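You operate a simulated robot arm through the tools that you are given. There is no shell and no other tool. Be economical: measure what you need, move in short steps, check, and stop when the job is done.

The job below is to be done with a simulated two-armed robot. You get a single attempt, and the scene is never put back.

JOB
On the top of the small table, fold the cream towel with a blue stripe in half, so that its two long edges meet.

Only the result counts: the job must be done as asked and must still hold three seconds after the hand-in. Knocking over, shifting, dropping, spilling or breaking anything else fails it. Flat cloth is picked up by pressing the open fingertips on it (5 to 10 N) and closing them slowly along it; thin cloth reads only 2 to 8 mm in the jaws.

ROBOT AND FRAMES
Two 7-joint arms with two-finger parallel grippers on one trunk, on a base that drives. Base frame: it is fixed to the floor where the robot stands at the start and does not move with it; the origin is under the middle of the robot, x ahead of it, y to its left, z up; the surface under the hand at the start is at about z = 0.7. Readings come in m, rad, newtons and seconds.
The left shoulder is at the start at [0.02, 0.17, 0.953], the right one opposite. With the tool pointing down near the work surface each hand reaches from about 0.22 to 0.68 m from the robot's upright axis, wherever it stands, measured 20 degrees to its own side. Places, roughly: top of the small table [0.5, -0.1, 0.7]. Payload 3.8 kg a hand.
The tool frame of a hand sits at the grasp point between the pads (the TCP): z along the fingers, y along the line on which they close. The tips reach 0.03 m beyond it. The gripper opens to 0.11 m. The fingers are 0.02 m wide and 0.01 m thick; the gripper's body (0.048 by 0.112 m) begins 0.055 m behind the TCP.
Orientation is told as [roll, pitch, yaw] about the base's x, y, z axes, in that order, counted from this pose: with the fingers straight down and closing along the base's y, the tool's x points along the base's -x, its y along +y and its z along -z.

CONTROLS
- The arms move only by the tool send_rows. It takes "left_plan", "right_plan" or both (then of equal length, played together; a hand with none holds still); each is a list of rows, each a list of 6 numbers: the shift along the tool's x, y, z in m, then the turn, a rotation vector about the tool's x, y, z in rad. In form: [[x, y, z, wx, wy, wz], ...]. A call has 1 to 20 rows; each row is the pose to reach, as a shift and turn from the pose commanded when the call began, along the tool's axes at that moment. "left_hand" and "right_hand" are, for a hand that has rows, the opening, from 0 (shut) to 1 (fully open), set as the call begins (left out, the last holds). Rows are played at 5 a second. More than 0.05 m and 0.15 rad between two rows, or a gripper value outside its range, and nothing of the call is played. A pose out of reach is approached as far as the arm can. The call stops where the force on the tool passes 40 N (or 10 N more than at its start, if that is more) or the arm is blocked; 0.2 s more then pass. The fingers move at their own pace (about 0.072 m/s each) and stop on an object; they squeeze with about 42 N. The grip force told is the motor's: it shows also when the fingers shut on nothing. Time passes only in rows, and 0.2 s behind the last, so rows that repeat a pose let the fingers close. It gives the time, the measured TCP pose, the force on the tool (base axes), the opening and the grip force at its end, in the units of the frame above (readings bear some noise), with the torque about the TCP (base axes, N m) and any sound that the robot's microphone picked up, and new pictures: "pictures" is both (left out), scene, wrist or none (wrist: the cameras of the hands that moved).
- Cameras (640 x 400 px; columns grow to the right, rows downward): "scene" is now at [0.1163, -0.017, 1.0955]; the picture's right is [-0.24, -0.97, 0.00], its down [-0.68, 0.17, -0.71] and it looks along [0.69, -0.17, -0.70] (base axes); focal length 248 px, centre (320, 200). "left" rides on the left gripper at [0.072, -0.017, -0.103] in its tool frame; the picture's right is [0.23, 0.97, 0.00], its down [-0.76, 0.18, -0.62] and it looks along [-0.61, 0.14, 0.78] (tool axes); focal length 222 px, centre (320, 200). "right" rides on the right gripper at [0.072, 0.017, -0.103] in its tool frame; the picture's right is [-0.23, 0.97, 0.00], its down [-0.76, -0.18, -0.62] and it looks along [-0.61, -0.14, 0.78] (tool axes); focal length 222 px, centre (320, 200). There is no depth. A picture from a camera that has moved, and an enlarged one, comes with that camera's place and axes in the base frame and with its lens. The place of the scene camera against the robot may be out by one fixed shift of up to 0.025 m in any direction.
- move_column(by): slides the trunk up (or, below 0, down) by that many m; the arms and the scene camera ride with it, the base frame stays. It gives what a move gives, with no picture.
- drive_base(legs): drives the robot by 1 to 6 legs, each [ahead, turn to the left] in m and rad, along the robot's own axes; the way and the turn of a leg run together, so that a leg with both is an arc; at most 1.5 m and 3.142 rad a leg. The arms and the cameras ride along, it lands a little off, and it stops where it bumps. It gives what a move gives, and a new picture of the scene camera.
- aim_head(pan, tilt): turns the head with the scene camera to pan (to the left, within 1.396 rad either way) and tilt (down, from -0.506 to 1.204), counted from straight ahead of the robot. It gives what a move gives, and a new picture of the scene camera.
- close_up(camera, box): a new picture of the part [left, top, right, bottom] of that camera's present view, enlarged. No time passes.
- hand_in(): hands the job in; it is judged then, once.

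Go step by step. Nothing tells you exact positions but the pictures and the camera data: compare them with the known pose of the tool, close in by small moves and look again before you grip or let go. The budget is 120 turns and 260 pictures, counting those below and the enlarged ones. Unless the task says otherwise, let go and move clear before handing in, and close with one line.

The tools are called after "Call:" as a command line: name --argument value ..., lists and objects as JSON in quotes. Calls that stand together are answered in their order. send_rows: Moves the arms, as the interface text tells. Its arguments: {"type":"object","properties":{"left_plan":{"type":"array","items":{"type":"array","items":{"type":"number"}}},"left_hand":{"type":"number"},"right_plan":{"type":"array","items":{"type":"array","items":{"type":"number"}}},"right_hand":{"type":"number"},"pictures":{"type":"string","enum":["both","scene","wrist","none"]}},"required":[]} The other tools are called the same way: move_column (by) slides the trunk up or down; drive_base (legs) drives the base; aim_head (pan, tilt) turns the head that bears the scene camera; close_up (camera, box) takes an enlarged picture of a part of a camera's view; hand_in () hands the job in.

At the start:

```text
time_s: 0.0
left_position: [0.4942, 0.2013, 0.8934]
left_orientation: [0.0, -0.002, 0.001]
left_ft_force: [-0.1, 0.4, -0.1]
left_torque: [-0.02, 0.05, 0.0]
left_opening: 0.1102
left_gripper_force: 0.0
right_position: [0.4331, -0.2221, 0.8893]
right_orientation: [-0.001, 0.001, 0.0]
right_ft_force: [0.9, -0.5, -0.1]
right_torque: [-0.02, -0.04, -0.01]
right_opening: 0.11
right_gripper_force: 0.0
trunk travel left (down, up): [-0.05, 0.52]
robot x, y, heading: [-0.0017, 0.0021, -0.002]
head pan, tilt: [-0.241, 0.778]
```

scene: 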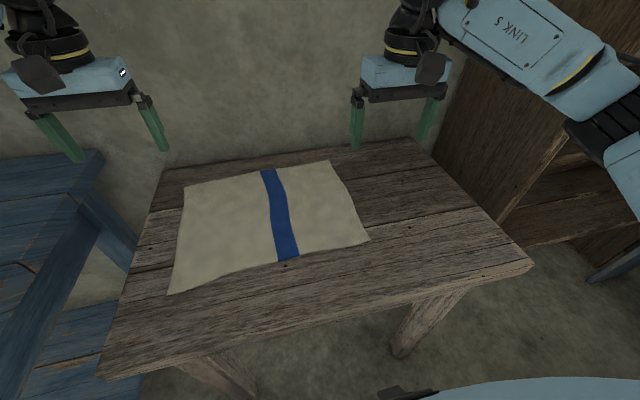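
right: 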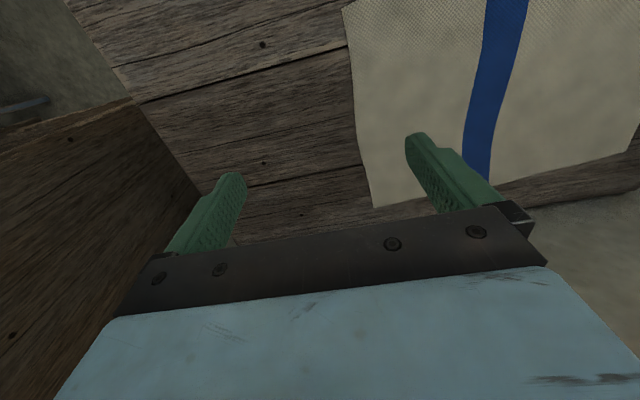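
left: 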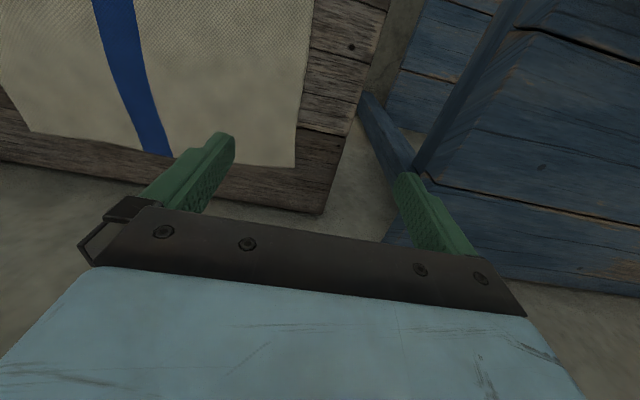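

I see the towel lying with its long edges across the table: far edge at x≈0.60–0.63, near edge at x≈0.35, y from -0.18 to 0.185. I'll pinch both far corners and fold towards me, starting by moving both hands above the far corners.

Call:
send_rows --left_plan '[[-0.019, -0.01, 0.016, 0, 0, 0], [-0.038, -0.02, 0.032, 0, 0, 0], [-0.056, -0.03, 0.05, 0, 0, 0], [-0.075, -0.04, 0.066, 0, 0, 0], [-0.092, -0.05, 0.083, 0, 0, 0], [-0.092, -0.05, 0.083, 0, 0, 0]]' --right_plan '[[-0.036, 0.016, 0.016, 0, 0, 0], [-0.072, 0.032, 0.032, 0, 0, 0], [-0.108, 0.049, 0.05, 0, 0, 0], [-0.144, 0.066, 0.064, 0, 0, 0], [-0.181, 0.082, 0.079, 0, 0, 0], [-0.181, 0.082, 0.079, 0, 0, 0]]' --left_hand 0.45 --right_hand 0.45

```text
time_s: 1.4
left_position: [0.5868, 0.1512, 0.8079]
left_orientation: [0.0, -0.002, 0.0]
left_ft_force: [1.2, 0.0, 0.2]
left_torque: [-0.01, -0.02, 0.02]
left_opening: 0.0495
left_gripper_force: 0.0
right_position: [0.6192, -0.1392, 0.8106]
right_orientation: [-0.001, -0.003, 0.002]
right_ft_force: [0.3, -0.2, -0.2]
right_torque: [0.02, 0.02, 0.0]
right_opening: 0.0495
right_gripper_force: 0.1
trunk travel left (down, up): [-0.05, 0.52]
robot x, y, heading: [-0.0004, 0.0017, -0.004]
head pan, tilt: [-0.241, 0.778]
camera scene: at [0.1163, -0.017, 1.0955], right [-0.24, -0.97, 0.0], down [-0.68, 0.17, -0.71], along [0.69, -0.17, -0.7], focal length 248 px, centre (320, 200)
camera right: at [0.5458, -0.121, 0.9134], right [0.23, 0.97, 0.0], down [0.76, -0.18, 0.62], along [0.61, -0.14, -0.78], focal length 222 px, centre (320, 200)
camera left: at [0.5148, 0.1327, 0.9113], right [-0.23, 0.97, 0.0], down [0.76, 0.18, 0.62], along [0.61, 0.14, -0.78], focal length 222 px, centre (320, 200)
```

scene: 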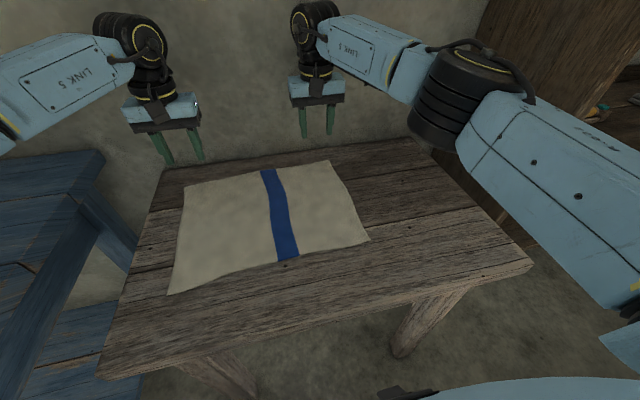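
right: 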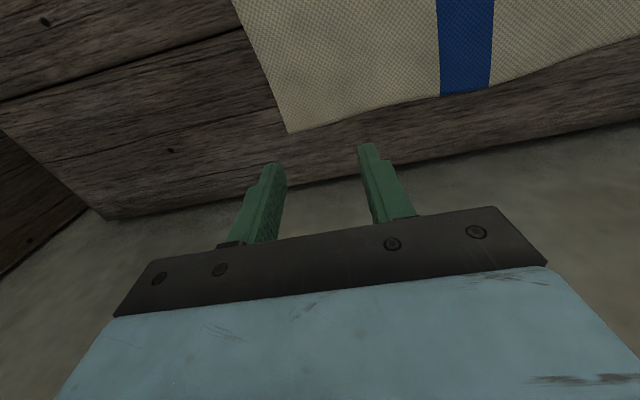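
left: 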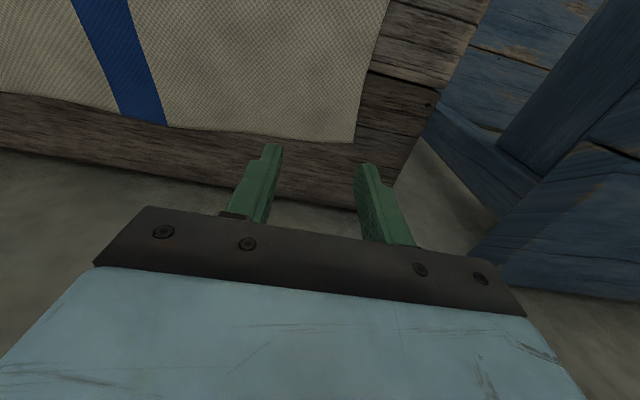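

The far corners are at about (0.60, 0.187) and (0.6215, -0.171), with the table at z≈0.70. I'll shift over them and come down to just above the cloth.

Call:
send_rows --left_plan '[[-0.007, -0.001, 0.02, 0, 0, 0], [-0.007, -0.001, 0.045, 0, 0, 0], [-0.007, -0.001, 0.065, 0, 0, 0], [-0.007, -0.001, 0.065, 0, 0, 0]]' --right_plan '[[0.009, 0.005, 0.02, 0, 0, 0], [0.009, 0.005, 0.045, 0, 0, 0], [0.009, 0.005, 0.068, 0, 0, 0], [0.009, 0.005, 0.068, 0, 0, 0]]' --pictures "wrist"

```text
time_s: 2.4
left_position: [0.5933, 0.1487, 0.7441]
left_orientation: [0.002, 0.002, -0.001]
left_ft_force: [-0.2, 0.0, -1.4]
left_torque: [-0.01, -0.01, -0.02]
left_opening: 0.0492
left_gripper_force: 0.0
right_position: [0.6081, -0.1333, 0.7426]
right_orientation: [0.0, 0.0, 0.002]
right_ft_force: [1.1, 1.5, 0.4]
right_torque: [-0.01, 0.01, -0.01]
right_opening: 0.0495
right_gripper_force: 0.0
trunk travel left (down, up): [-0.05, 0.52]
robot x, y, heading: [0.0051, 0.0011, -0.005]
head pan, tilt: [-0.241, 0.778]
camera right: at [0.5338, -0.1149, 0.846], right [0.23, 0.97, 0.0], down [0.76, -0.18, 0.62], along [0.61, -0.14, -0.78], focal length 222 px, centre (320, 200)
camera left: at [0.5201, 0.1302, 0.8484], right [-0.23, 0.97, 0.0], down [0.76, 0.18, 0.62], along [0.61, 0.14, -0.78], focal length 222 px, centre (320, 200)
```

right: 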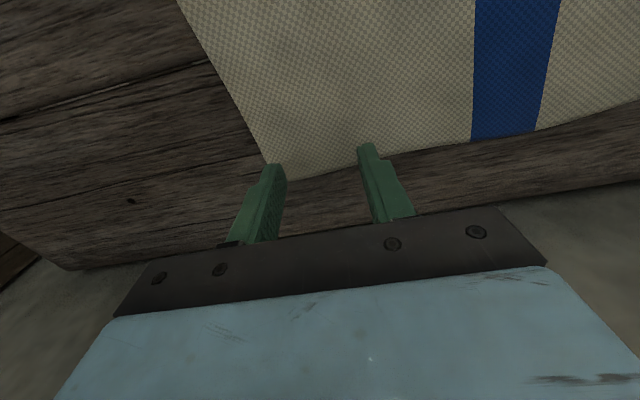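
left: 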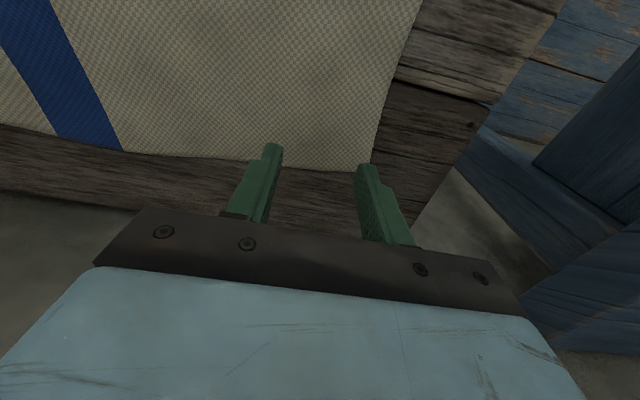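

Both fingertip pairs are just over the corners. I'll nudge them inward a few mm and lower towards contact.

Call:
send_rows --left_plan '[[0.004, 0, 0.006, 0, 0, 0], [0.004, 0, 0.01, 0, 0, 0], [0.004, 0, 0.012, 0, 0, 0], [0.004, 0, 0.012, 0, 0, 0]]' --right_plan '[[0.003, 0, 0.006, 0, 0, 0], [0.003, 0, 0.01, 0, 0, 0], [0.003, 0, 0.011, 0, 0, 0], [0.003, 0, 0.011, 0, 0, 0]]' --pictures "none"

```text
time_s: 3.4
left_position: [0.5896, 0.1505, 0.7327]
left_orientation: [-0.002, 0.002, 0.0]
left_ft_force: [-0.2, 0.3, 0.4]
left_torque: [0.01, -0.01, 0.02]
left_opening: 0.0495
left_gripper_force: 0.1
right_position: [0.6036, -0.1336, 0.7325]
right_orientation: [-0.001, -0.002, 0.0]
right_ft_force: [1.7, 0.5, 2.1]
right_torque: [0.01, -0.02, -0.01]
right_opening: 0.0493
right_gripper_force: 0.1
trunk travel left (down, up): [-0.05, 0.52]
robot x, y, heading: [0.0024, -0.0008, 0.001]
head pan, tilt: [-0.241, 0.778]
```

Call:
send_rows --left_plan '[[0, 0, 0.001, 0, 0, 0], [0, 0, 0.002, 0, 0, 0], [0, 0, 0.002, 0, 0, 0]]' --right_plan '[[0, 0, 0.001, 0, 0, 0], [0, 0, 0.001, 0, 0, 0], [0, 0, 0.001, 0, 0, 0]]' --pictures "none"

```text
time_s: 4.2
left_position: [0.5884, 0.1509, 0.7314]
left_orientation: [0.001, -0.002, 0.001]
left_ft_force: [0.1, -0.5, 2.0]
left_torque: [-0.06, -0.04, 0.02]
left_opening: 0.0498
left_gripper_force: 0.1
right_position: [0.6022, -0.1341, 0.7315]
right_orientation: [0.001, -0.001, 0.002]
right_ft_force: [2.3, 2.6, 7.0]
right_torque: [0.04, -0.04, -0.03]
right_opening: 0.0494
right_gripper_force: 0.0
trunk travel left (down, up): [-0.05, 0.52]
robot x, y, heading: [-0.0019, 0.0002, -0.003]
head pan, tilt: [-0.241, 0.778]
```

Contact begins at TCP z≈0.7315; the right hand reads 7 N and the left 2 N. I'll press the left a little more, the right a hair.

Call:
send_rows --left_plan '[[0, 0, 0.001, 0, 0, 0], [0, 0, 0.0015, 0, 0, 0], [0, 0, 0.0015, 0, 0, 0]]' --right_plan '[[0, 0, 0.0, 0, 0, 0], [0, 0, 0.0, 0, 0, 0], [0, 0, 0.0003, 0, 0, 0]]' --pictures "wrist"

```text
time_s: 5.0
left_position: [0.5888, 0.1502, 0.7316]
left_orientation: [0.0, -0.003, 0.0]
left_ft_force: [0.5, 1.3, 10.6]
left_torque: [0.01, -0.03, -0.06]
left_opening: 0.0496
left_gripper_force: 0.1
right_position: [0.6015, -0.1349, 0.7317]
right_orientation: [-0.001, -0.005, -0.001]
right_ft_force: [3.2, 1.5, 11.4]
right_torque: [0.04, -0.09, -0.01]
right_opening: 0.0497
right_gripper_force: 0.0
trunk travel left (down, up): [-0.05, 0.52]
robot x, y, heading: [-0.0014, -0.0008, 0.0]
head pan, tilt: [-0.241, 0.778]
camera right: at [0.5274, -0.1161, 0.8345], right [0.23, 0.97, 0.0], down [0.76, -0.18, 0.63], along [0.61, -0.14, -0.78], focal length 222 px, centre (320, 200)
camera left: at [0.5159, 0.1323, 0.8346], right [-0.23, 0.97, 0.0], down [0.76, 0.18, 0.63], along [0.61, 0.14, -0.78], focal length 222 px, centre (320, 200)
```

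right: 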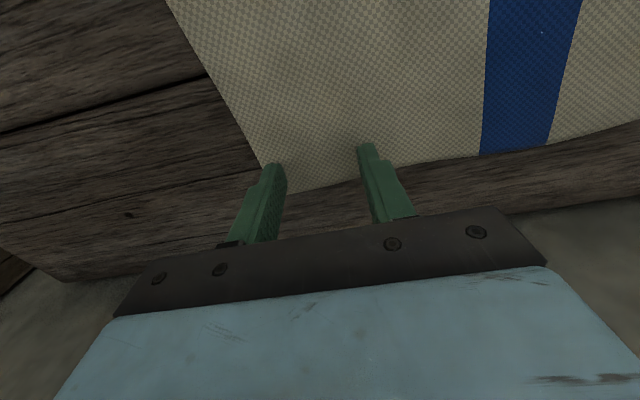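
left: 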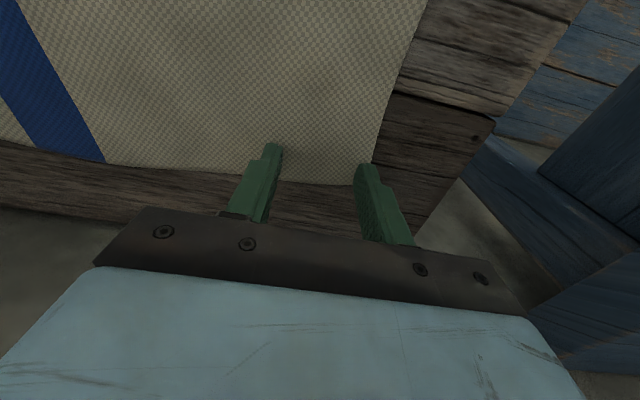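

Both pairs press the cloth at about 10 N. Now I close in small steps.

Call:
send_rows --left_plan '[[0, 0, 0, 0, 0, 0], [0, 0, 0, 0, 0, 0]]' --right_plan '[[0, 0, 0, 0, 0, 0], [0, 0, -0.0003, 0, 0, 0]]' --left_hand 0.33 --right_hand 0.33 --pictures "wrist"

```text
time_s: 5.6
left_position: [0.5887, 0.1499, 0.7316]
left_orientation: [0.0, -0.001, 0.001]
left_ft_force: [-0.2, -1.1, 12.8]
left_torque: [-0.09, 0.02, -0.06]
left_opening: 0.0359
left_gripper_force: 0.1
right_position: [0.6, -0.1337, 0.7314]
right_orientation: [0.0, -0.002, 0.001]
right_ft_force: [1.0, 1.3, 12.4]
right_torque: [-0.03, -0.07, 0.0]
right_opening: 0.035
right_gripper_force: 0.1
trunk travel left (down, up): [-0.05, 0.52]
robot x, y, heading: [-0.0001, -0.0024, 0.001]
head pan, tilt: [-0.241, 0.778]
camera right: at [0.5266, -0.1161, 0.8346], right [0.23, 0.97, 0.0], down [0.76, -0.18, 0.62], along [0.61, -0.14, -0.78], focal length 222 px, centre (320, 200)
camera left: at [0.5153, 0.1316, 0.8346], right [-0.23, 0.97, 0.0], down [0.76, 0.18, 0.62], along [0.61, 0.14, -0.78], focal length 222 px, centre (320, 200)
```

right: 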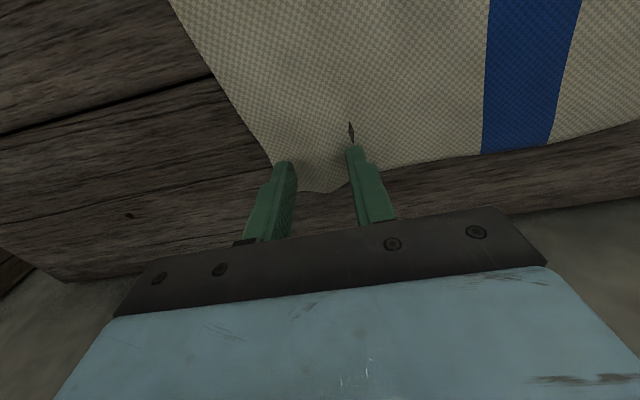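
left: 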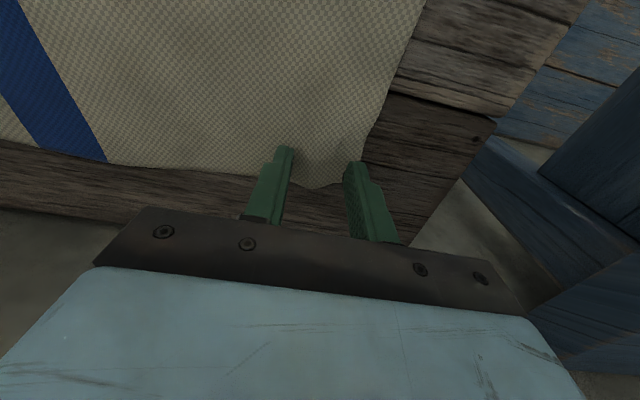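

The cloth bunches between the fingers as wanted. I continue closing with slightly less pressure.

Call:
send_rows --left_plan '[[0, 0, -0.0003, 0, 0, 0], [0, 0, -0.0003, 0, 0, 0]]' --right_plan '[[0, 0, -0.0005, 0, 0, 0], [0, 0, -0.0005, 0, 0, 0]]' --left_hand 0.2 --right_hand 0.2 --pictures "none"

Call:
send_rows --left_plan '[[0, 0, 0, 0, 0, 0], [0, 0, 0, 0, 0, 0]]' --right_plan '[[0, 0, 0, 0, 0, 0], [0, 0, 0, 0, 0, 0]]' --left_hand 0.1 --right_hand 0.1 --pictures "none"

Call:
send_rows --left_plan '[[0, 0, 0, 0, 0, 0], [0, 0, 0, 0, 0, 0], [0, 0, 0, 0, 0, 0]]' --right_plan '[[0, 0, 0, 0, 0, 0], [0, 0, 0, 0, 0, 0], [0, 0, 0, 0, 0, 0]]' --left_hand 0 --right_hand 0 --pictures "wrist"

```text
time_s: 6.2
left_position: [0.5876, 0.1499, 0.7305]
left_orientation: [-0.002, -0.001, -0.001]
left_ft_force: [0.4, -10.0, 10.8]
left_torque: [-0.39, 0.0, -0.05]
left_opening: 0.0234
left_gripper_force: 5.6
right_position: [0.6007, -0.1351, 0.7317]
right_orientation: [0.001, -0.003, 0.0]
right_ft_force: [-0.2, 8.4, 9.4]
right_torque: [0.37, 0.04, 0.0]
right_opening: 0.023
right_gripper_force: 6.4
trunk travel left (down, up): [-0.05, 0.52]
robot x, y, heading: [0.0016, 0.0023, 0.004]
head pan, tilt: [-0.241, 0.778]
```

```text
time_s: 6.8
left_position: [0.5878, 0.1491, 0.7324]
left_orientation: [-0.002, -0.002, -0.002]
left_ft_force: [1.0, -17.8, 10.0]
left_torque: [0.09, 0.03, -0.04]
left_opening: 0.0122
left_gripper_force: 13.7
right_position: [0.5998, -0.1335, 0.7322]
right_orientation: [0.003, -0.001, -0.001]
right_ft_force: [-0.9, 15.2, 11.9]
right_torque: [-0.31, -0.01, -0.06]
right_opening: 0.0174
right_gripper_force: 11.3
trunk travel left (down, up): [-0.05, 0.52]
robot x, y, heading: [-0.002, -0.0006, 0.002]
head pan, tilt: [-0.241, 0.778]
```

```text
time_s: 7.6
left_position: [0.5888, 0.152, 0.7321]
left_orientation: [0.0, -0.002, 0.004]
left_ft_force: [0.7, 3.1, 14.8]
left_torque: [0.12, -0.09, -0.01]
left_opening: 0.0022
left_gripper_force: 41.8
right_position: [0.6013, -0.1349, 0.7313]
right_orientation: [-0.002, -0.002, -0.002]
right_ft_force: [0.1, -3.1, 9.6]
right_torque: [-0.05, 0.01, 0.0]
right_opening: 0.0
right_gripper_force: 37.6
trunk travel left (down, up): [-0.05, 0.52]
robot x, y, heading: [-0.0016, 0.0021, 0.0]
head pan, tilt: [-0.241, 0.778]
camera right: at [0.5268, -0.1167, 0.8346], right [0.23, 0.97, 0.0], down [0.76, -0.18, 0.62], along [0.61, -0.14, -0.78], focal length 222 px, centre (320, 200)
camera left: at [0.516, 0.1337, 0.8348], right [-0.23, 0.97, 0.0], down [0.76, 0.18, 0.63], along [0.61, 0.15, -0.78], focal length 222 px, centre (320, 200)
```

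right: 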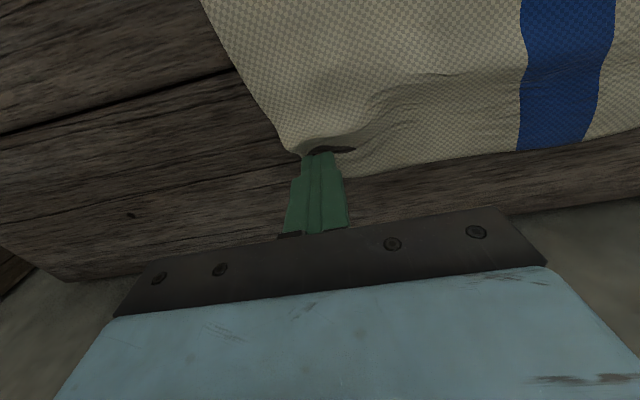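
left: 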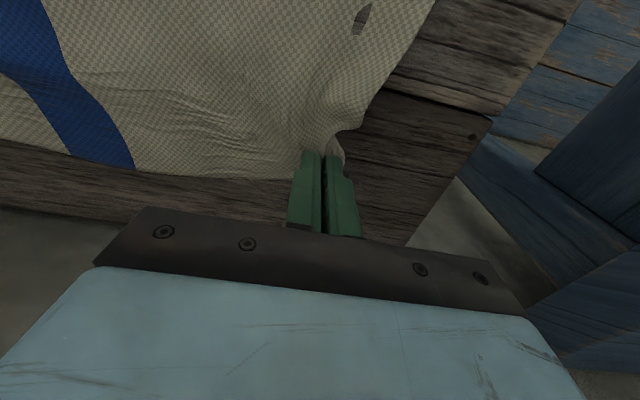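

The left hand reads a cloth thickness (2 mm), but the right reads zero and may have missed. A small lift of both will tell.

Call:
send_rows --left_plan '[[0, 0, -0.01, 0, 0, 0], [0, 0, -0.025, 0, 0, 0], [0, 0, -0.025, 0, 0, 0]]' --right_plan '[[0, 0, -0.01, 0, 0, 0], [0, 0, -0.025, 0, 0, 0], [0, 0, -0.025, 0, 0, 0]]'

```text
time_s: 8.4
left_position: [0.5891, 0.1501, 0.7544]
left_orientation: [0.001, 0.0, 0.0]
left_ft_force: [0.4, -0.3, -0.3]
left_torque: [-0.03, -0.04, 0.02]
left_opening: 0.0026
left_gripper_force: 42.0
right_position: [0.6013, -0.1343, 0.7558]
right_orientation: [0.001, 0.001, 0.001]
right_ft_force: [-0.4, 0.5, 0.2]
right_torque: [0.04, -0.02, -0.01]
right_opening: 0.0
right_gripper_force: 38.0
trunk travel left (down, up): [-0.05, 0.52]
robot x, y, heading: [0.003, 0.0006, 0.0]
head pan, tilt: [-0.241, 0.778]
camera scene: at [0.1162, -0.017, 1.0954], right [-0.24, -0.97, 0.0], down [-0.68, 0.17, -0.71], along [0.69, -0.17, -0.7], focal length 248 px, centre (320, 200)
camera right: at [0.5278, -0.1165, 0.8587], right [0.23, 0.97, 0.0], down [0.76, -0.18, 0.62], along [0.61, -0.14, -0.78], focal length 222 px, centre (320, 200)
camera left: at [0.5173, 0.1328, 0.8584], right [-0.23, 0.97, 0.0], down [0.76, 0.18, 0.62], along [0.61, 0.14, -0.78], focal length 222 px, centre (320, 200)
```

scene: 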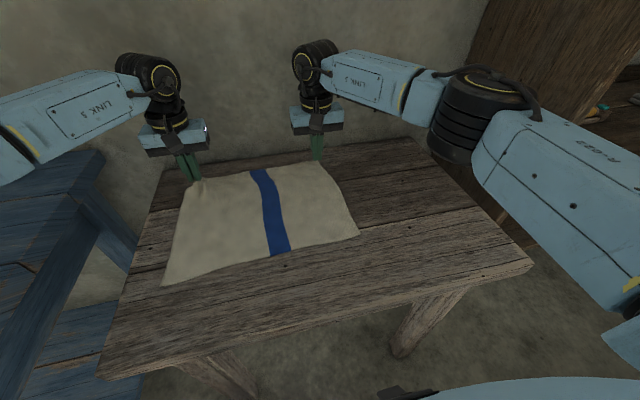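
right: 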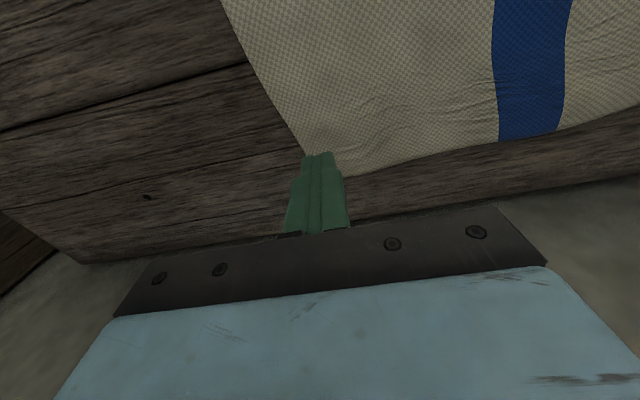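
left: 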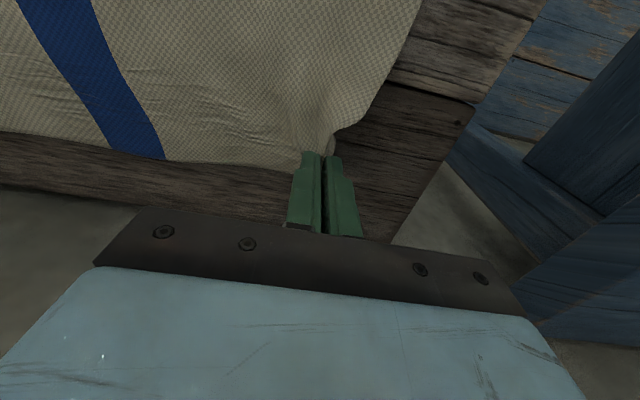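

The left corner is held, the right slipped off. The right corner is now at about (0.605, -0.148), so I'll open and re-press slightly further in.

Call:
send_rows --right_plan '[[0, 0, -0.01, 0, 0, 0], [0, 0.015, -0.01, 0, 0, 0], [0.002, 0.031, -0.005, 0, 0, 0], [0.002, 0.031, 0.014, 0, 0, 0], [0.002, 0.031, 0.014, 0, 0, 0]]' --right_hand 0.45 --pictures "wrist"

```text
time_s: 9.6
left_position: [0.5898, 0.1507, 0.7562]
left_orientation: [0.001, 0.001, 0.002]
left_ft_force: [-0.3, 0.1, 0.6]
left_torque: [0.02, 0.01, 0.04]
left_opening: 0.0024
left_gripper_force: 41.9
right_position: [0.6034, -0.1053, 0.7422]
right_orientation: [0.001, 0.0, 0.0]
right_ft_force: [0.5, 0.0, 0.3]
right_torque: [-0.01, -0.01, 0.02]
right_opening: 0.0497
right_gripper_force: 0.0
trunk travel left (down, up): [-0.05, 0.52]
robot x, y, heading: [0.0005, 0.0021, -0.003]
head pan, tilt: [-0.241, 0.778]
camera right: at [0.5282, -0.0878, 0.8457], right [0.23, 0.97, 0.0], down [0.76, -0.18, 0.62], along [0.61, -0.14, -0.78], focal length 222 px, centre (320, 200)
```

right: 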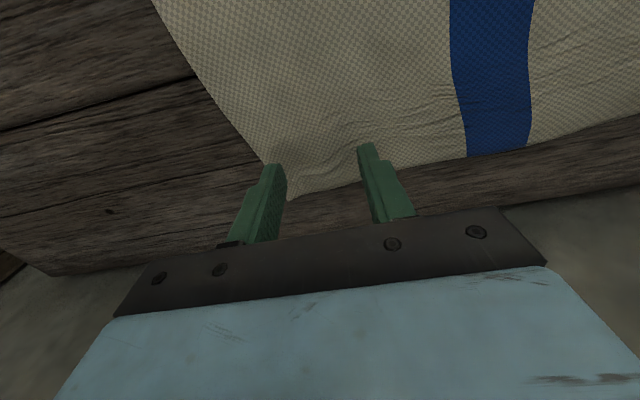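

The corner is at about (0.635, -0.14), so I advance 12 mm and shift 6 mm inward, then lower to contact.

Call:
send_rows --right_plan '[[-0.012, 0.006, 0.0, 0, 0, 0], [-0.012, 0.006, 0.006, 0, 0, 0], [-0.012, 0.006, 0.01, 0, 0, 0], [-0.012, 0.006, 0.0115, 0, 0, 0], [-0.012, 0.006, 0.0115, 0, 0, 0]]' --pictures "wrist"

```text
time_s: 10.8
left_position: [0.5903, 0.1506, 0.7565]
left_orientation: [-0.001, 0.0, 0.0]
left_ft_force: [-0.6, 0.4, 0.0]
left_torque: [0.0, -0.01, 0.03]
left_opening: 0.0022
left_gripper_force: 42.1
right_position: [0.6113, -0.0994, 0.732]
right_orientation: [-0.001, -0.003, 0.001]
right_ft_force: [1.8, -0.4, 4.5]
right_torque: [-0.06, -0.05, 0.01]
right_opening: 0.0497
right_gripper_force: 0.0
trunk travel left (down, up): [-0.05, 0.52]
robot x, y, heading: [0.0028, -0.0029, -0.001]
head pan, tilt: [-0.241, 0.778]
camera right: at [0.5376, -0.08, 0.8348], right [0.23, 0.97, 0.0], down [0.76, -0.18, 0.62], along [0.61, -0.14, -0.78], focal length 222 px, centre (320, 200)
```

right: 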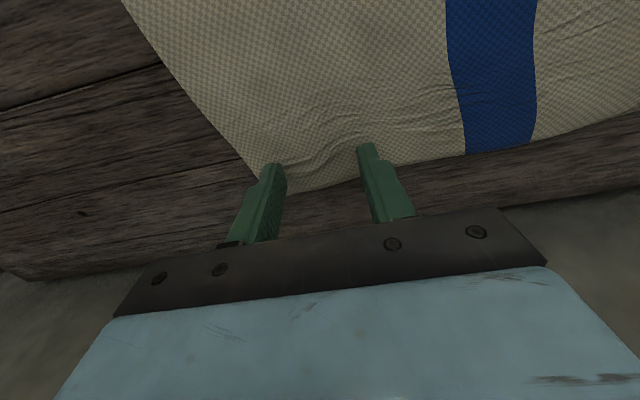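

Contact is at 4.5 N and the fingers sit well on the corner. I press a little more and close in steps.

Call:
send_rows --right_plan '[[0, 0, 0.0005, 0, 0, 0], [0, 0, 0.0008, 0, 0, 0], [0, 0, 0.0008, 0, 0, 0]]' --right_hand 0.33 --pictures "none"

Call:
send_rows --right_plan '[[0, 0, 0, 0, 0, 0], [0, 0, 0, 0, 0, 0]]' --right_hand 0.2 --pictures "wrist"

```text
time_s: 11.6
left_position: [0.5898, 0.1504, 0.7569]
left_orientation: [0.0, -0.004, 0.002]
left_ft_force: [0.0, -0.6, 0.3]
left_torque: [-0.01, -0.01, 0.0]
left_opening: 0.0024
left_gripper_force: 42.0
right_position: [0.612, -0.0982, 0.7311]
right_orientation: [-0.001, -0.005, 0.0]
right_ft_force: [-4.0, -1.9, 18.1]
right_torque: [-0.26, 0.14, -0.04]
right_opening: 0.037
right_gripper_force: 0.5
trunk travel left (down, up): [-0.05, 0.52]
robot x, y, heading: [0.0025, -0.0003, 0.002]
head pan, tilt: [-0.241, 0.778]
```

```text
time_s: 12.2
left_position: [0.5888, 0.1514, 0.7563]
left_orientation: [-0.002, -0.002, -0.002]
left_ft_force: [0.7, -4.3, -0.3]
left_torque: [-0.14, -0.01, 0.01]
left_opening: 0.0027
left_gripper_force: 42.1
right_position: [0.6112, -0.0973, 0.7313]
right_orientation: [0.001, -0.003, 0.0]
right_ft_force: [1.2, 5.9, 20.7]
right_torque: [-0.01, -0.03, 0.0]
right_opening: 0.0224
right_gripper_force: 0.4
trunk travel left (down, up): [-0.05, 0.52]
robot x, y, heading: [0.0011, 0.0028, -0.002]
head pan, tilt: [-0.241, 0.778]
camera right: at [0.5379, -0.0778, 0.8345], right [0.23, 0.97, 0.0], down [0.76, -0.18, 0.63], along [0.61, -0.14, -0.78], focal length 222 px, centre (320, 200)
```

right: 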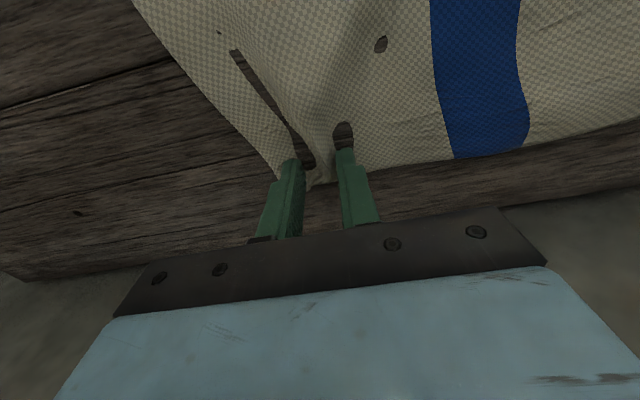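

It bunches strongly, though at 20 N it is pressing too hard. I ease up and finish closing.

Call:
send_rows --right_plan '[[0, 0, -0.0007, 0, 0, 0], [0, 0, -0.0007, 0, 0, 0]]' --right_hand 0.1 --pictures "none"

Call:
send_rows --right_plan '[[0, 0, 0, 0, 0, 0], [0, 0, 0, 0, 0, 0], [0, 0, 0, 0, 0, 0]]' --right_hand 0 --pictures "wrist"

```text
time_s: 12.8
left_position: [0.5892, 0.1502, 0.7558]
left_orientation: [-0.001, -0.003, -0.001]
left_ft_force: [1.3, -11.1, -0.8]
left_torque: [-0.31, -0.02, -0.03]
left_opening: 0.0024
left_gripper_force: 42.3
right_position: [0.6123, -0.0967, 0.7324]
right_orientation: [0.001, -0.003, 0.002]
right_ft_force: [0.3, 9.6, 20.8]
right_torque: [0.25, 0.03, 0.02]
right_opening: 0.0102
right_gripper_force: 10.8
trunk travel left (down, up): [-0.05, 0.52]
robot x, y, heading: [-0.0021, -0.0011, 0.003]
head pan, tilt: [-0.241, 0.778]
```

```text
time_s: 13.6
left_position: [0.589, 0.1499, 0.7567]
left_orientation: [0.0, -0.002, -0.002]
left_ft_force: [1.7, -16.1, -2.2]
left_torque: [-0.48, -0.04, -0.08]
left_opening: 0.0026
left_gripper_force: 42.2
right_position: [0.6119, -0.0955, 0.7319]
right_orientation: [0.003, -0.003, 0.001]
right_ft_force: [-1.7, 19.9, 19.5]
right_torque: [0.61, -0.05, -0.02]
right_opening: 0.0023
right_gripper_force: 42.4
trunk travel left (down, up): [-0.05, 0.52]
robot x, y, heading: [0.0005, -0.0006, -0.003]
head pan, tilt: [-0.241, 0.778]
camera right: at [0.5373, -0.0774, 0.8346], right [0.22, 0.97, 0.0], down [0.76, -0.18, 0.62], along [0.61, -0.14, -0.78], focal length 222 px, centre (320, 200)
```

right: 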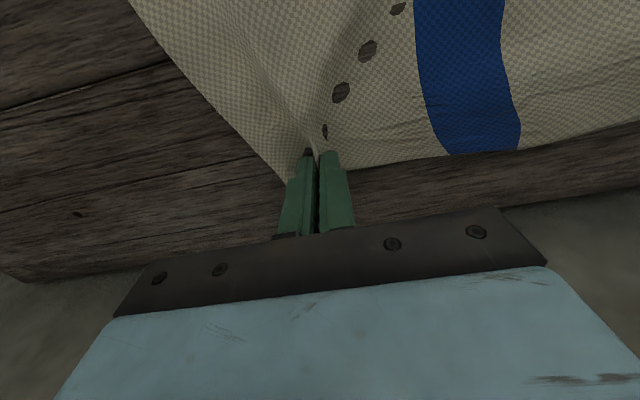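

Both corners are now held, with the edge taut between the hands (16–20 N). I relax the tension and lift both a few cm to look.

Call:
send_rows --left_plan '[[0, -0.006, 0, 0, 0, 0], [0, -0.01, -0.01, 0, 0, 0], [0, -0.01, -0.03, 0, 0, 0], [0, -0.01, -0.05, 0, 0, 0], [0, -0.01, -0.05, 0, 0, 0]]' --right_plan '[[0, 0, -0.006, 0, 0, 0], [0, 0, -0.03, 0, 0, 0], [0, 0, -0.055, 0, 0, 0], [0, 0, -0.075, 0, 0, 0], [0, 0, -0.075, 0, 0, 0]]'

```text
time_s: 14.8
left_position: [0.5885, 0.1433, 0.8035]
left_orientation: [0.001, 0.002, 0.001]
left_ft_force: [1.0, -7.5, 0.0]
left_torque: [-0.23, -0.03, -0.01]
left_opening: 0.0026
left_gripper_force: 42.3
right_position: [0.6111, -0.0964, 0.8051]
right_orientation: [-0.003, -0.002, -0.001]
right_ft_force: [-0.5, 6.2, 0.9]
right_torque: [0.19, 0.02, 0.04]
right_opening: 0.0027
right_gripper_force: 41.6
trunk travel left (down, up): [-0.05, 0.52]
robot x, y, heading: [0.0004, -0.0003, 0.002]
head pan, tilt: [-0.241, 0.778]
camera scene: at [0.1163, -0.017, 1.0954], right [-0.24, -0.97, 0.0], down [-0.68, 0.17, -0.71], along [0.69, -0.17, -0.7], focal length 248 px, centre (320, 200)
camera right: at [0.5376, -0.0795, 0.9088], right [0.23, 0.97, 0.0], down [0.76, -0.18, 0.62], along [0.61, -0.14, -0.78], focal length 222 px, centre (320, 200)
camera left: at [0.5169, 0.125, 0.9067], right [-0.23, 0.97, 0.0], down [0.76, 0.18, 0.62], along [0.61, 0.14, -0.78], focal length 222 px, centre (320, 200)
```

scene: 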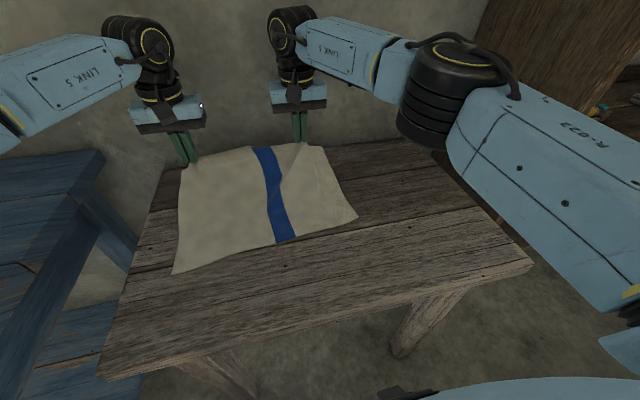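
right: 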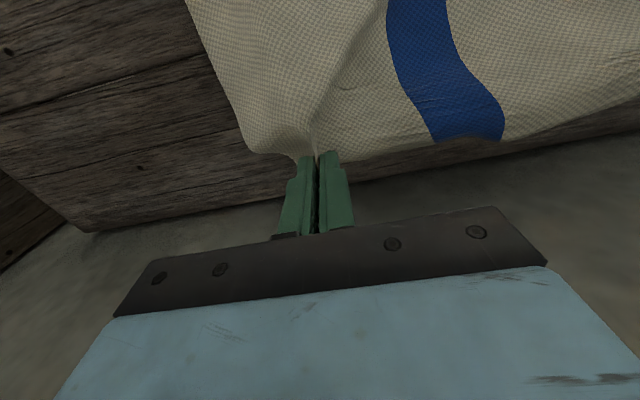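
left: 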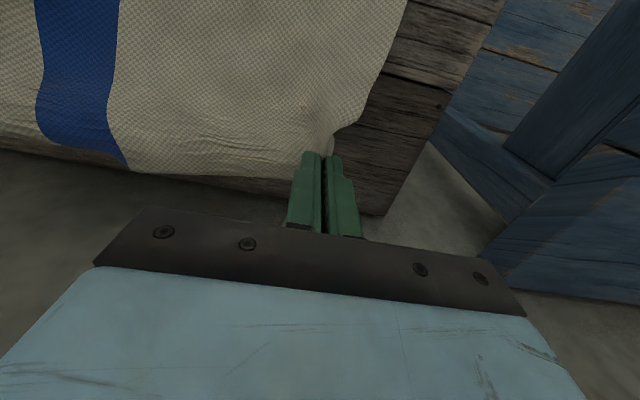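

Both corners are firmly held and the far edge is lifted. I now carry it up and over toward the robot, tilting the fingers forward so the edge turns over with the cloth.

Call:
send_rows --left_plan '[[0.01, 0, -0.01, 0, 0, 0], [0.025, 0, -0.02, 0, -0.05, 0], [0.04, 0, -0.03, 0, -0.1, 0], [0.055, 0, -0.037, 0, -0.15, 0], [0.07, 0, -0.043, 0, -0.2, 0], [0.085, 0, -0.047, 0, -0.25, 0], [0.1, 0, -0.05, 0, -0.3, 0], [0.115, 0, -0.05, 0, -0.35, 0], [0.13, 0, -0.048, 0, -0.4, 0], [0.14, 0, -0.044, 0, -0.45, 0], [0.15, 0, -0.04, 0, -0.5, 0], [0.15, 0, -0.04, 0, -0.5, 0]]' --right_plan '[[0.01, 0, -0.01, 0, 0, 0], [0.025, 0, -0.02, 0, -0.05, 0], [0.04, 0, -0.03, 0, -0.1, 0], [0.055, 0, -0.037, 0, -0.15, 0], [0.07, 0, -0.043, 0, -0.2, 0], [0.085, 0, -0.047, 0, -0.25, 0], [0.1, 0, -0.05, 0, -0.3, 0], [0.115, 0, -0.05, 0, -0.35, 0], [0.13, 0, -0.048, 0, -0.4, 0], [0.14, 0, -0.044, 0, -0.45, 0], [0.15, 0, -0.04, 0, -0.5, 0], [0.15, 0, -0.04, 0, -0.5, 0]]'

```text
time_s: 17.4
left_position: [0.4391, 0.1412, 0.8456]
left_orientation: [0.0, -0.501, -0.001]
left_ft_force: [0.0, -4.7, 0.4]
left_torque: [-0.17, -0.01, -0.08]
left_opening: 0.0023
left_gripper_force: 41.8
right_position: [0.4631, -0.0988, 0.8452]
right_orientation: [-0.001, -0.501, 0.0]
right_ft_force: [-0.2, 5.4, -0.5]
right_torque: [0.18, 0.01, 0.08]
right_opening: 0.0027
right_gripper_force: 42.0
trunk travel left (down, up): [-0.05, 0.52]
robot x, y, heading: [-0.0041, 0.0013, 0.003]
head pan, tilt: [-0.241, 0.778]
camera scene: at [0.1163, -0.017, 1.0955], right [-0.24, -0.97, 0.0], down [-0.68, 0.17, -0.71], along [0.69, -0.17, -0.7], focal length 248 px, centre (320, 200)
camera right: at [0.3491, -0.0802, 0.9002], right [0.2, 0.97, 0.11], down [0.37, -0.18, 0.91], along [0.91, -0.14, -0.39], focal length 222 px, centre (320, 200)
camera left: at [0.3258, 0.1231, 0.9018], right [-0.2, 0.97, -0.11], down [0.37, 0.18, 0.91], along [0.91, 0.14, -0.39], focal length 222 px, centre (320, 200)
```

scene: 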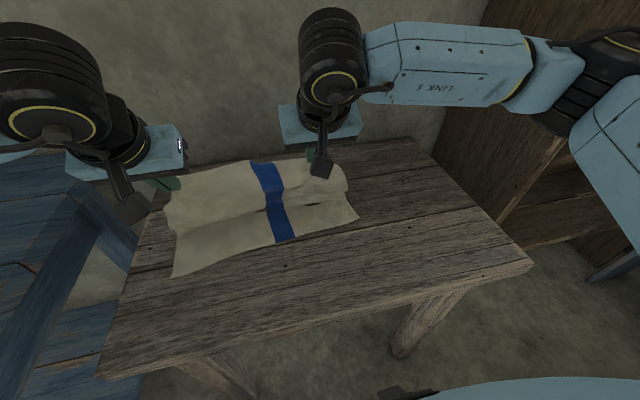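
right: 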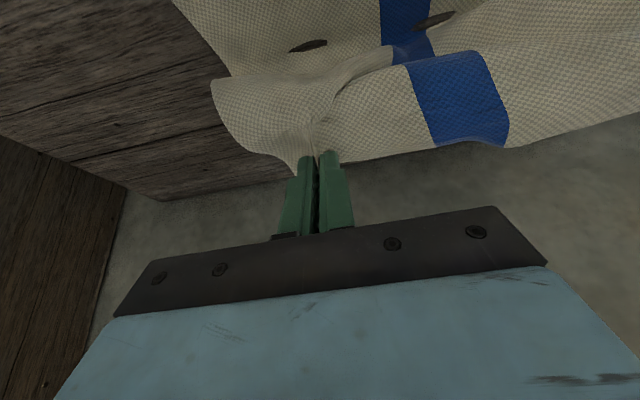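
left: 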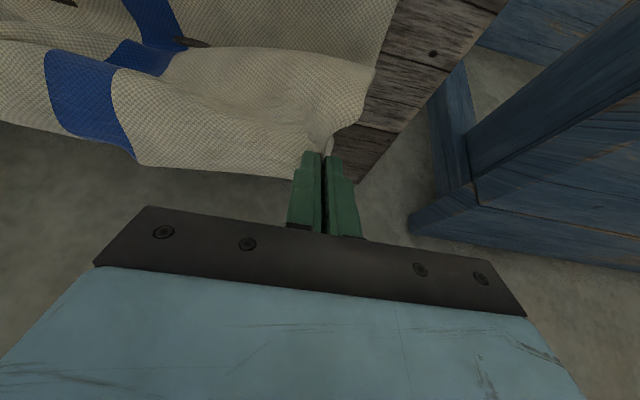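

The far half now arches over the near half, which hasn't moved; the near edge runs from about (0.365, 0.178) to (0.415, -0.177). I bring the held edge above the near edge, lower and with more tilt.

Call:
send_rows --left_plan '[[0.018, 0, -0.002, 0, -0.06, 0], [0.036, 0, -0.004, 0, -0.12, 0], [0.0535, 0, -0.006, 0, -0.18, 0], [0.068, 0, 0.005, 0, -0.25, 0], [0.083, 0, 0.015, 0, -0.25, 0], [0.0985, 0, 0.026, 0, -0.25, 0], [0.0985, 0, 0.026, 0, -0.25, 0]]' --right_plan '[[0.018, 0, -0.002, 0, -0.06, 0], [0.036, 0, -0.004, 0, -0.12, 0], [0.0535, 0, -0.006, 0, -0.18, 0], [0.065, 0, 0.006, 0, -0.25, 0], [0.077, 0, 0.018, 0, -0.25, 0], [0.0888, 0, 0.0313, 0, -0.25, 0], [0.0888, 0, 0.0313, 0, -0.25, 0]]'

```text
time_s: 19.0
left_position: [0.3738, 0.138, 0.7744]
left_orientation: [0.002, -0.75, -0.001]
left_ft_force: [-0.3, -0.8, -0.3]
left_torque: [-0.01, 0.01, -0.03]
left_opening: 0.0025
left_gripper_force: 41.9
left hand out of reach, approached as far as the arm can: row 5, 6, 7
right_position: [0.4001, -0.0982, 0.7748]
right_orientation: [-0.001, -0.75, 0.001]
right_ft_force: [0.2, 1.6, 0.7]
right_torque: [0.04, 0.02, 0.03]
right_opening: 0.0027
right_gripper_force: 42.0
trunk travel left (down, up): [-0.05, 0.52]
robot x, y, heading: [-0.0011, -0.0031, -0.002]
head pan, tilt: [-0.241, 0.778]
camera scene: at [0.1163, -0.017, 1.0955], right [-0.24, -0.97, 0.0], down [-0.68, 0.17, -0.71], along [0.69, -0.17, -0.7], focal length 248 px, centre (320, 200)
camera right: at [0.275, -0.0797, 0.8011], right [0.17, 0.97, 0.16], down [0.13, -0.18, 0.98], along [0.98, -0.14, -0.16], focal length 222 px, centre (320, 200)
camera left: at [0.2504, 0.1193, 0.8], right [-0.17, 0.97, -0.15], down [0.13, 0.18, 0.97], along [0.98, 0.14, -0.16], focal length 222 px, centre (320, 200)
```

scene: 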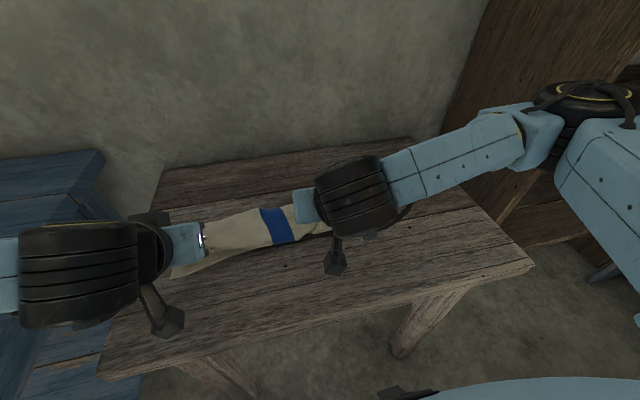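
right: 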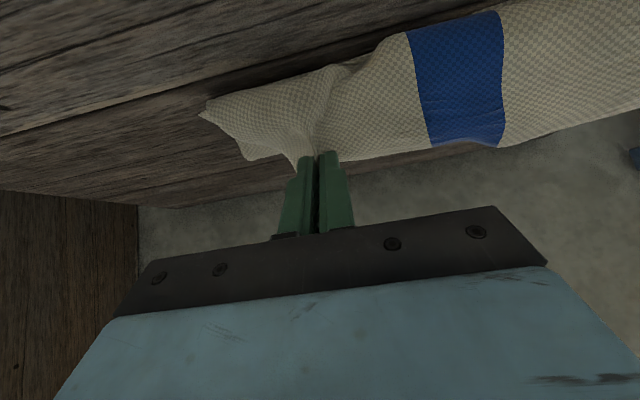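
left: 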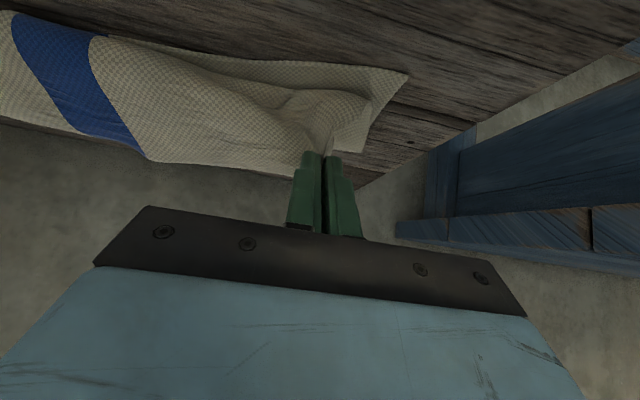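

The upper layer hangs nicely over the lower, but the left arm is at its near reach limit, about 3 cm short. I'll move the hands forward a bit, then back the base up to regain room.

Call:
send_rows --left_plan '[[-0.012, 0, 0.007, 0, 0, 0], [-0.024, 0, 0.014, 0, 0, 0], [-0.036, 0, 0.02, 0, 0, 0]]' --right_plan '[[-0.012, 0, 0.007, 0, 0, 0], [-0.024, 0, 0.014, 0, 0, 0], [-0.036, 0, 0.02, 0, 0, 0]]' --pictures "none"

Call:
drive_base --legs '[[-0.05, 0]]'

```text
time_s: 19.8
left_position: [0.4136, 0.1388, 0.7841]
left_orientation: [-0.001, -0.749, 0.0]
left_ft_force: [0.4, -2.7, 0.0]
left_torque: [-0.05, -0.02, 0.01]
left_opening: 0.0026
left_gripper_force: 42.1
right_position: [0.4401, -0.0974, 0.7861]
right_orientation: [0.001, -0.749, 0.001]
right_ft_force: [-0.2, 1.3, -0.7]
right_torque: [0.01, 0.01, 0.03]
right_opening: 0.0025
right_gripper_force: 42.1
trunk travel left (down, up): [-0.05, 0.52]
robot x, y, heading: [0.0031, 0.0023, -0.004]
head pan, tilt: [-0.241, 0.778]
```

```text
time_s: 20.7
left_position: [0.3662, 0.1384, 0.7826]
left_orientation: [0.0, -0.75, 0.001]
left_ft_force: [-0.6, -1.8, 0.1]
left_torque: [-0.02, 0.0, -0.02]
left_opening: 0.0022
left_gripper_force: 42.6
right_position: [0.3892, -0.0975, 0.7864]
right_orientation: [0.001, -0.752, -0.001]
right_ft_force: [0.2, 2.6, 0.0]
right_torque: [0.07, 0.03, 0.05]
right_opening: 0.0022
right_gripper_force: 41.7
trunk travel left (down, up): [-0.05, 0.52]
robot x, y, heading: [-0.0465, 0.0026, -0.002]
head pan, tilt: [-0.241, 0.778]
camera scene: at [0.0665, -0.017, 1.0955], right [-0.24, -0.97, 0.0], down [-0.68, 0.17, -0.71], along [0.69, -0.17, -0.7], focal length 248 px, centre (320, 200)
```

scene: 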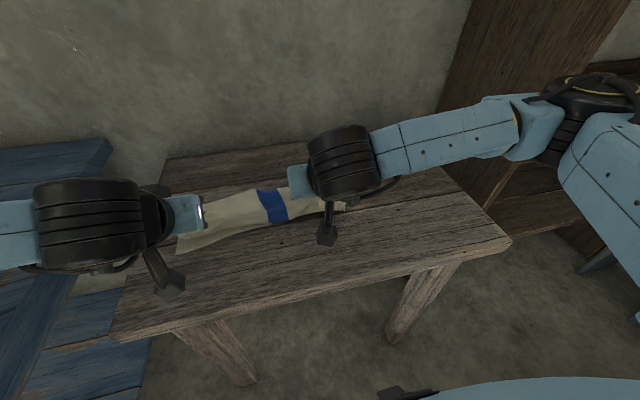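

The base is 5 cm back with both corners still held. I lower the held edge onto the near edge, with the tips about 1 cm inside it.

Call:
send_rows --left_plan '[[0.01, -0.003, 0.007, 0, 0, 0], [0.02, -0.006, 0.014, 0, 0, 0], [0.03, -0.008, 0.021, 0, 0, 0], [0.0387, -0.008, 0.0269, 0, 0, 0], [0.0387, -0.008, 0.0269, 0, 0, 0]]' --right_plan '[[0.008, -0.003, 0.009, 0, 0, 0], [0.016, -0.006, 0.019, 0, 0, 0], [0.024, -0.008, 0.028, 0, 0, 0], [0.032, -0.008, 0.0373, 0, 0, 0], [0.032, -0.008, 0.0373, 0, 0, 0]]'

```text
time_s: 21.9
left_position: [0.3553, 0.1293, 0.7386]
left_orientation: [0.0, -0.75, -0.001]
left_ft_force: [0.9, -4.0, 2.2]
left_torque: [-0.08, -0.01, -0.09]
left_opening: 0.0023
left_gripper_force: 42.2
right_position: [0.3937, -0.1065, 0.7369]
right_orientation: [-0.001, -0.75, -0.003]
right_ft_force: [-0.3, 3.3, -0.1]
right_torque: [0.06, -0.03, 0.09]
right_opening: 0.0026
right_gripper_force: 42.5
trunk travel left (down, up): [-0.05, 0.52]
robot x, y, heading: [-0.0514, -0.0022, 0.003]
head pan, tilt: [-0.241, 0.778]
camera scene: at [0.0667, -0.0171, 1.0955], right [-0.24, -0.97, 0.0], down [-0.68, 0.17, -0.71], along [0.69, -0.17, -0.7], focal length 248 px, centre (320, 200)
camera right: at [0.268, -0.0877, 0.7628], right [0.17, 0.97, 0.16], down [0.13, -0.18, 0.97], along [0.98, -0.14, -0.16], focal length 222 px, centre (320, 200)
camera left: at [0.2319, 0.1118, 0.7643], right [-0.16, 0.97, -0.16], down [0.13, 0.18, 0.98], along [0.98, 0.14, -0.16], focal length 222 px, centre (320, 200)
```

scene: 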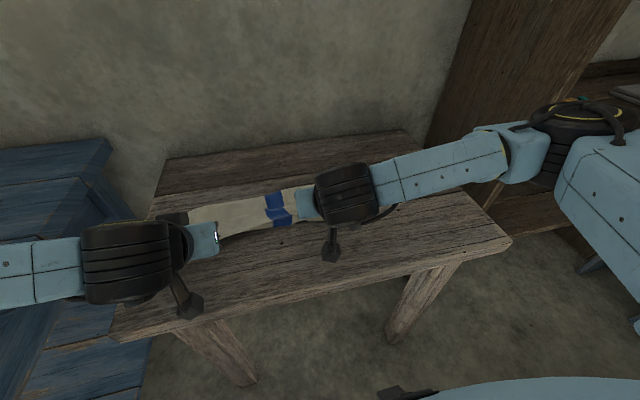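
right: 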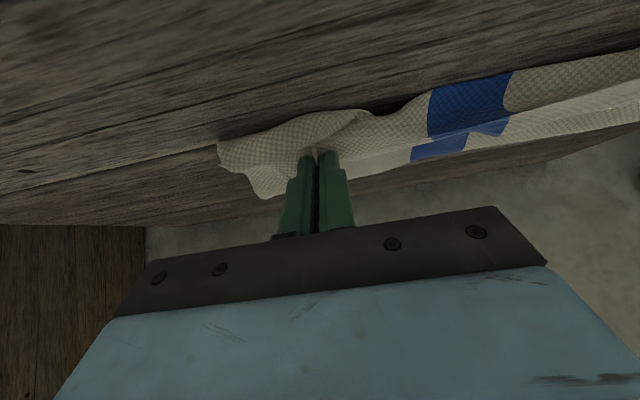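
left: 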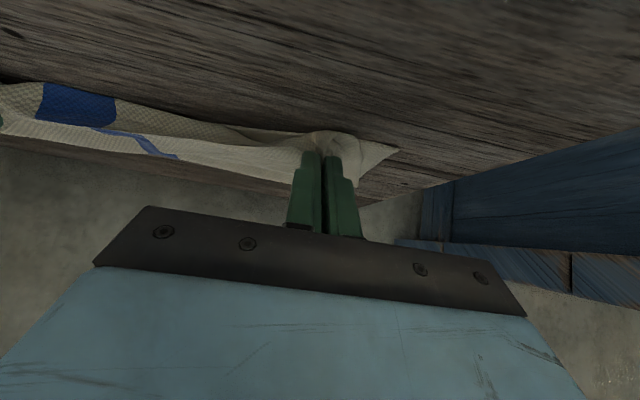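

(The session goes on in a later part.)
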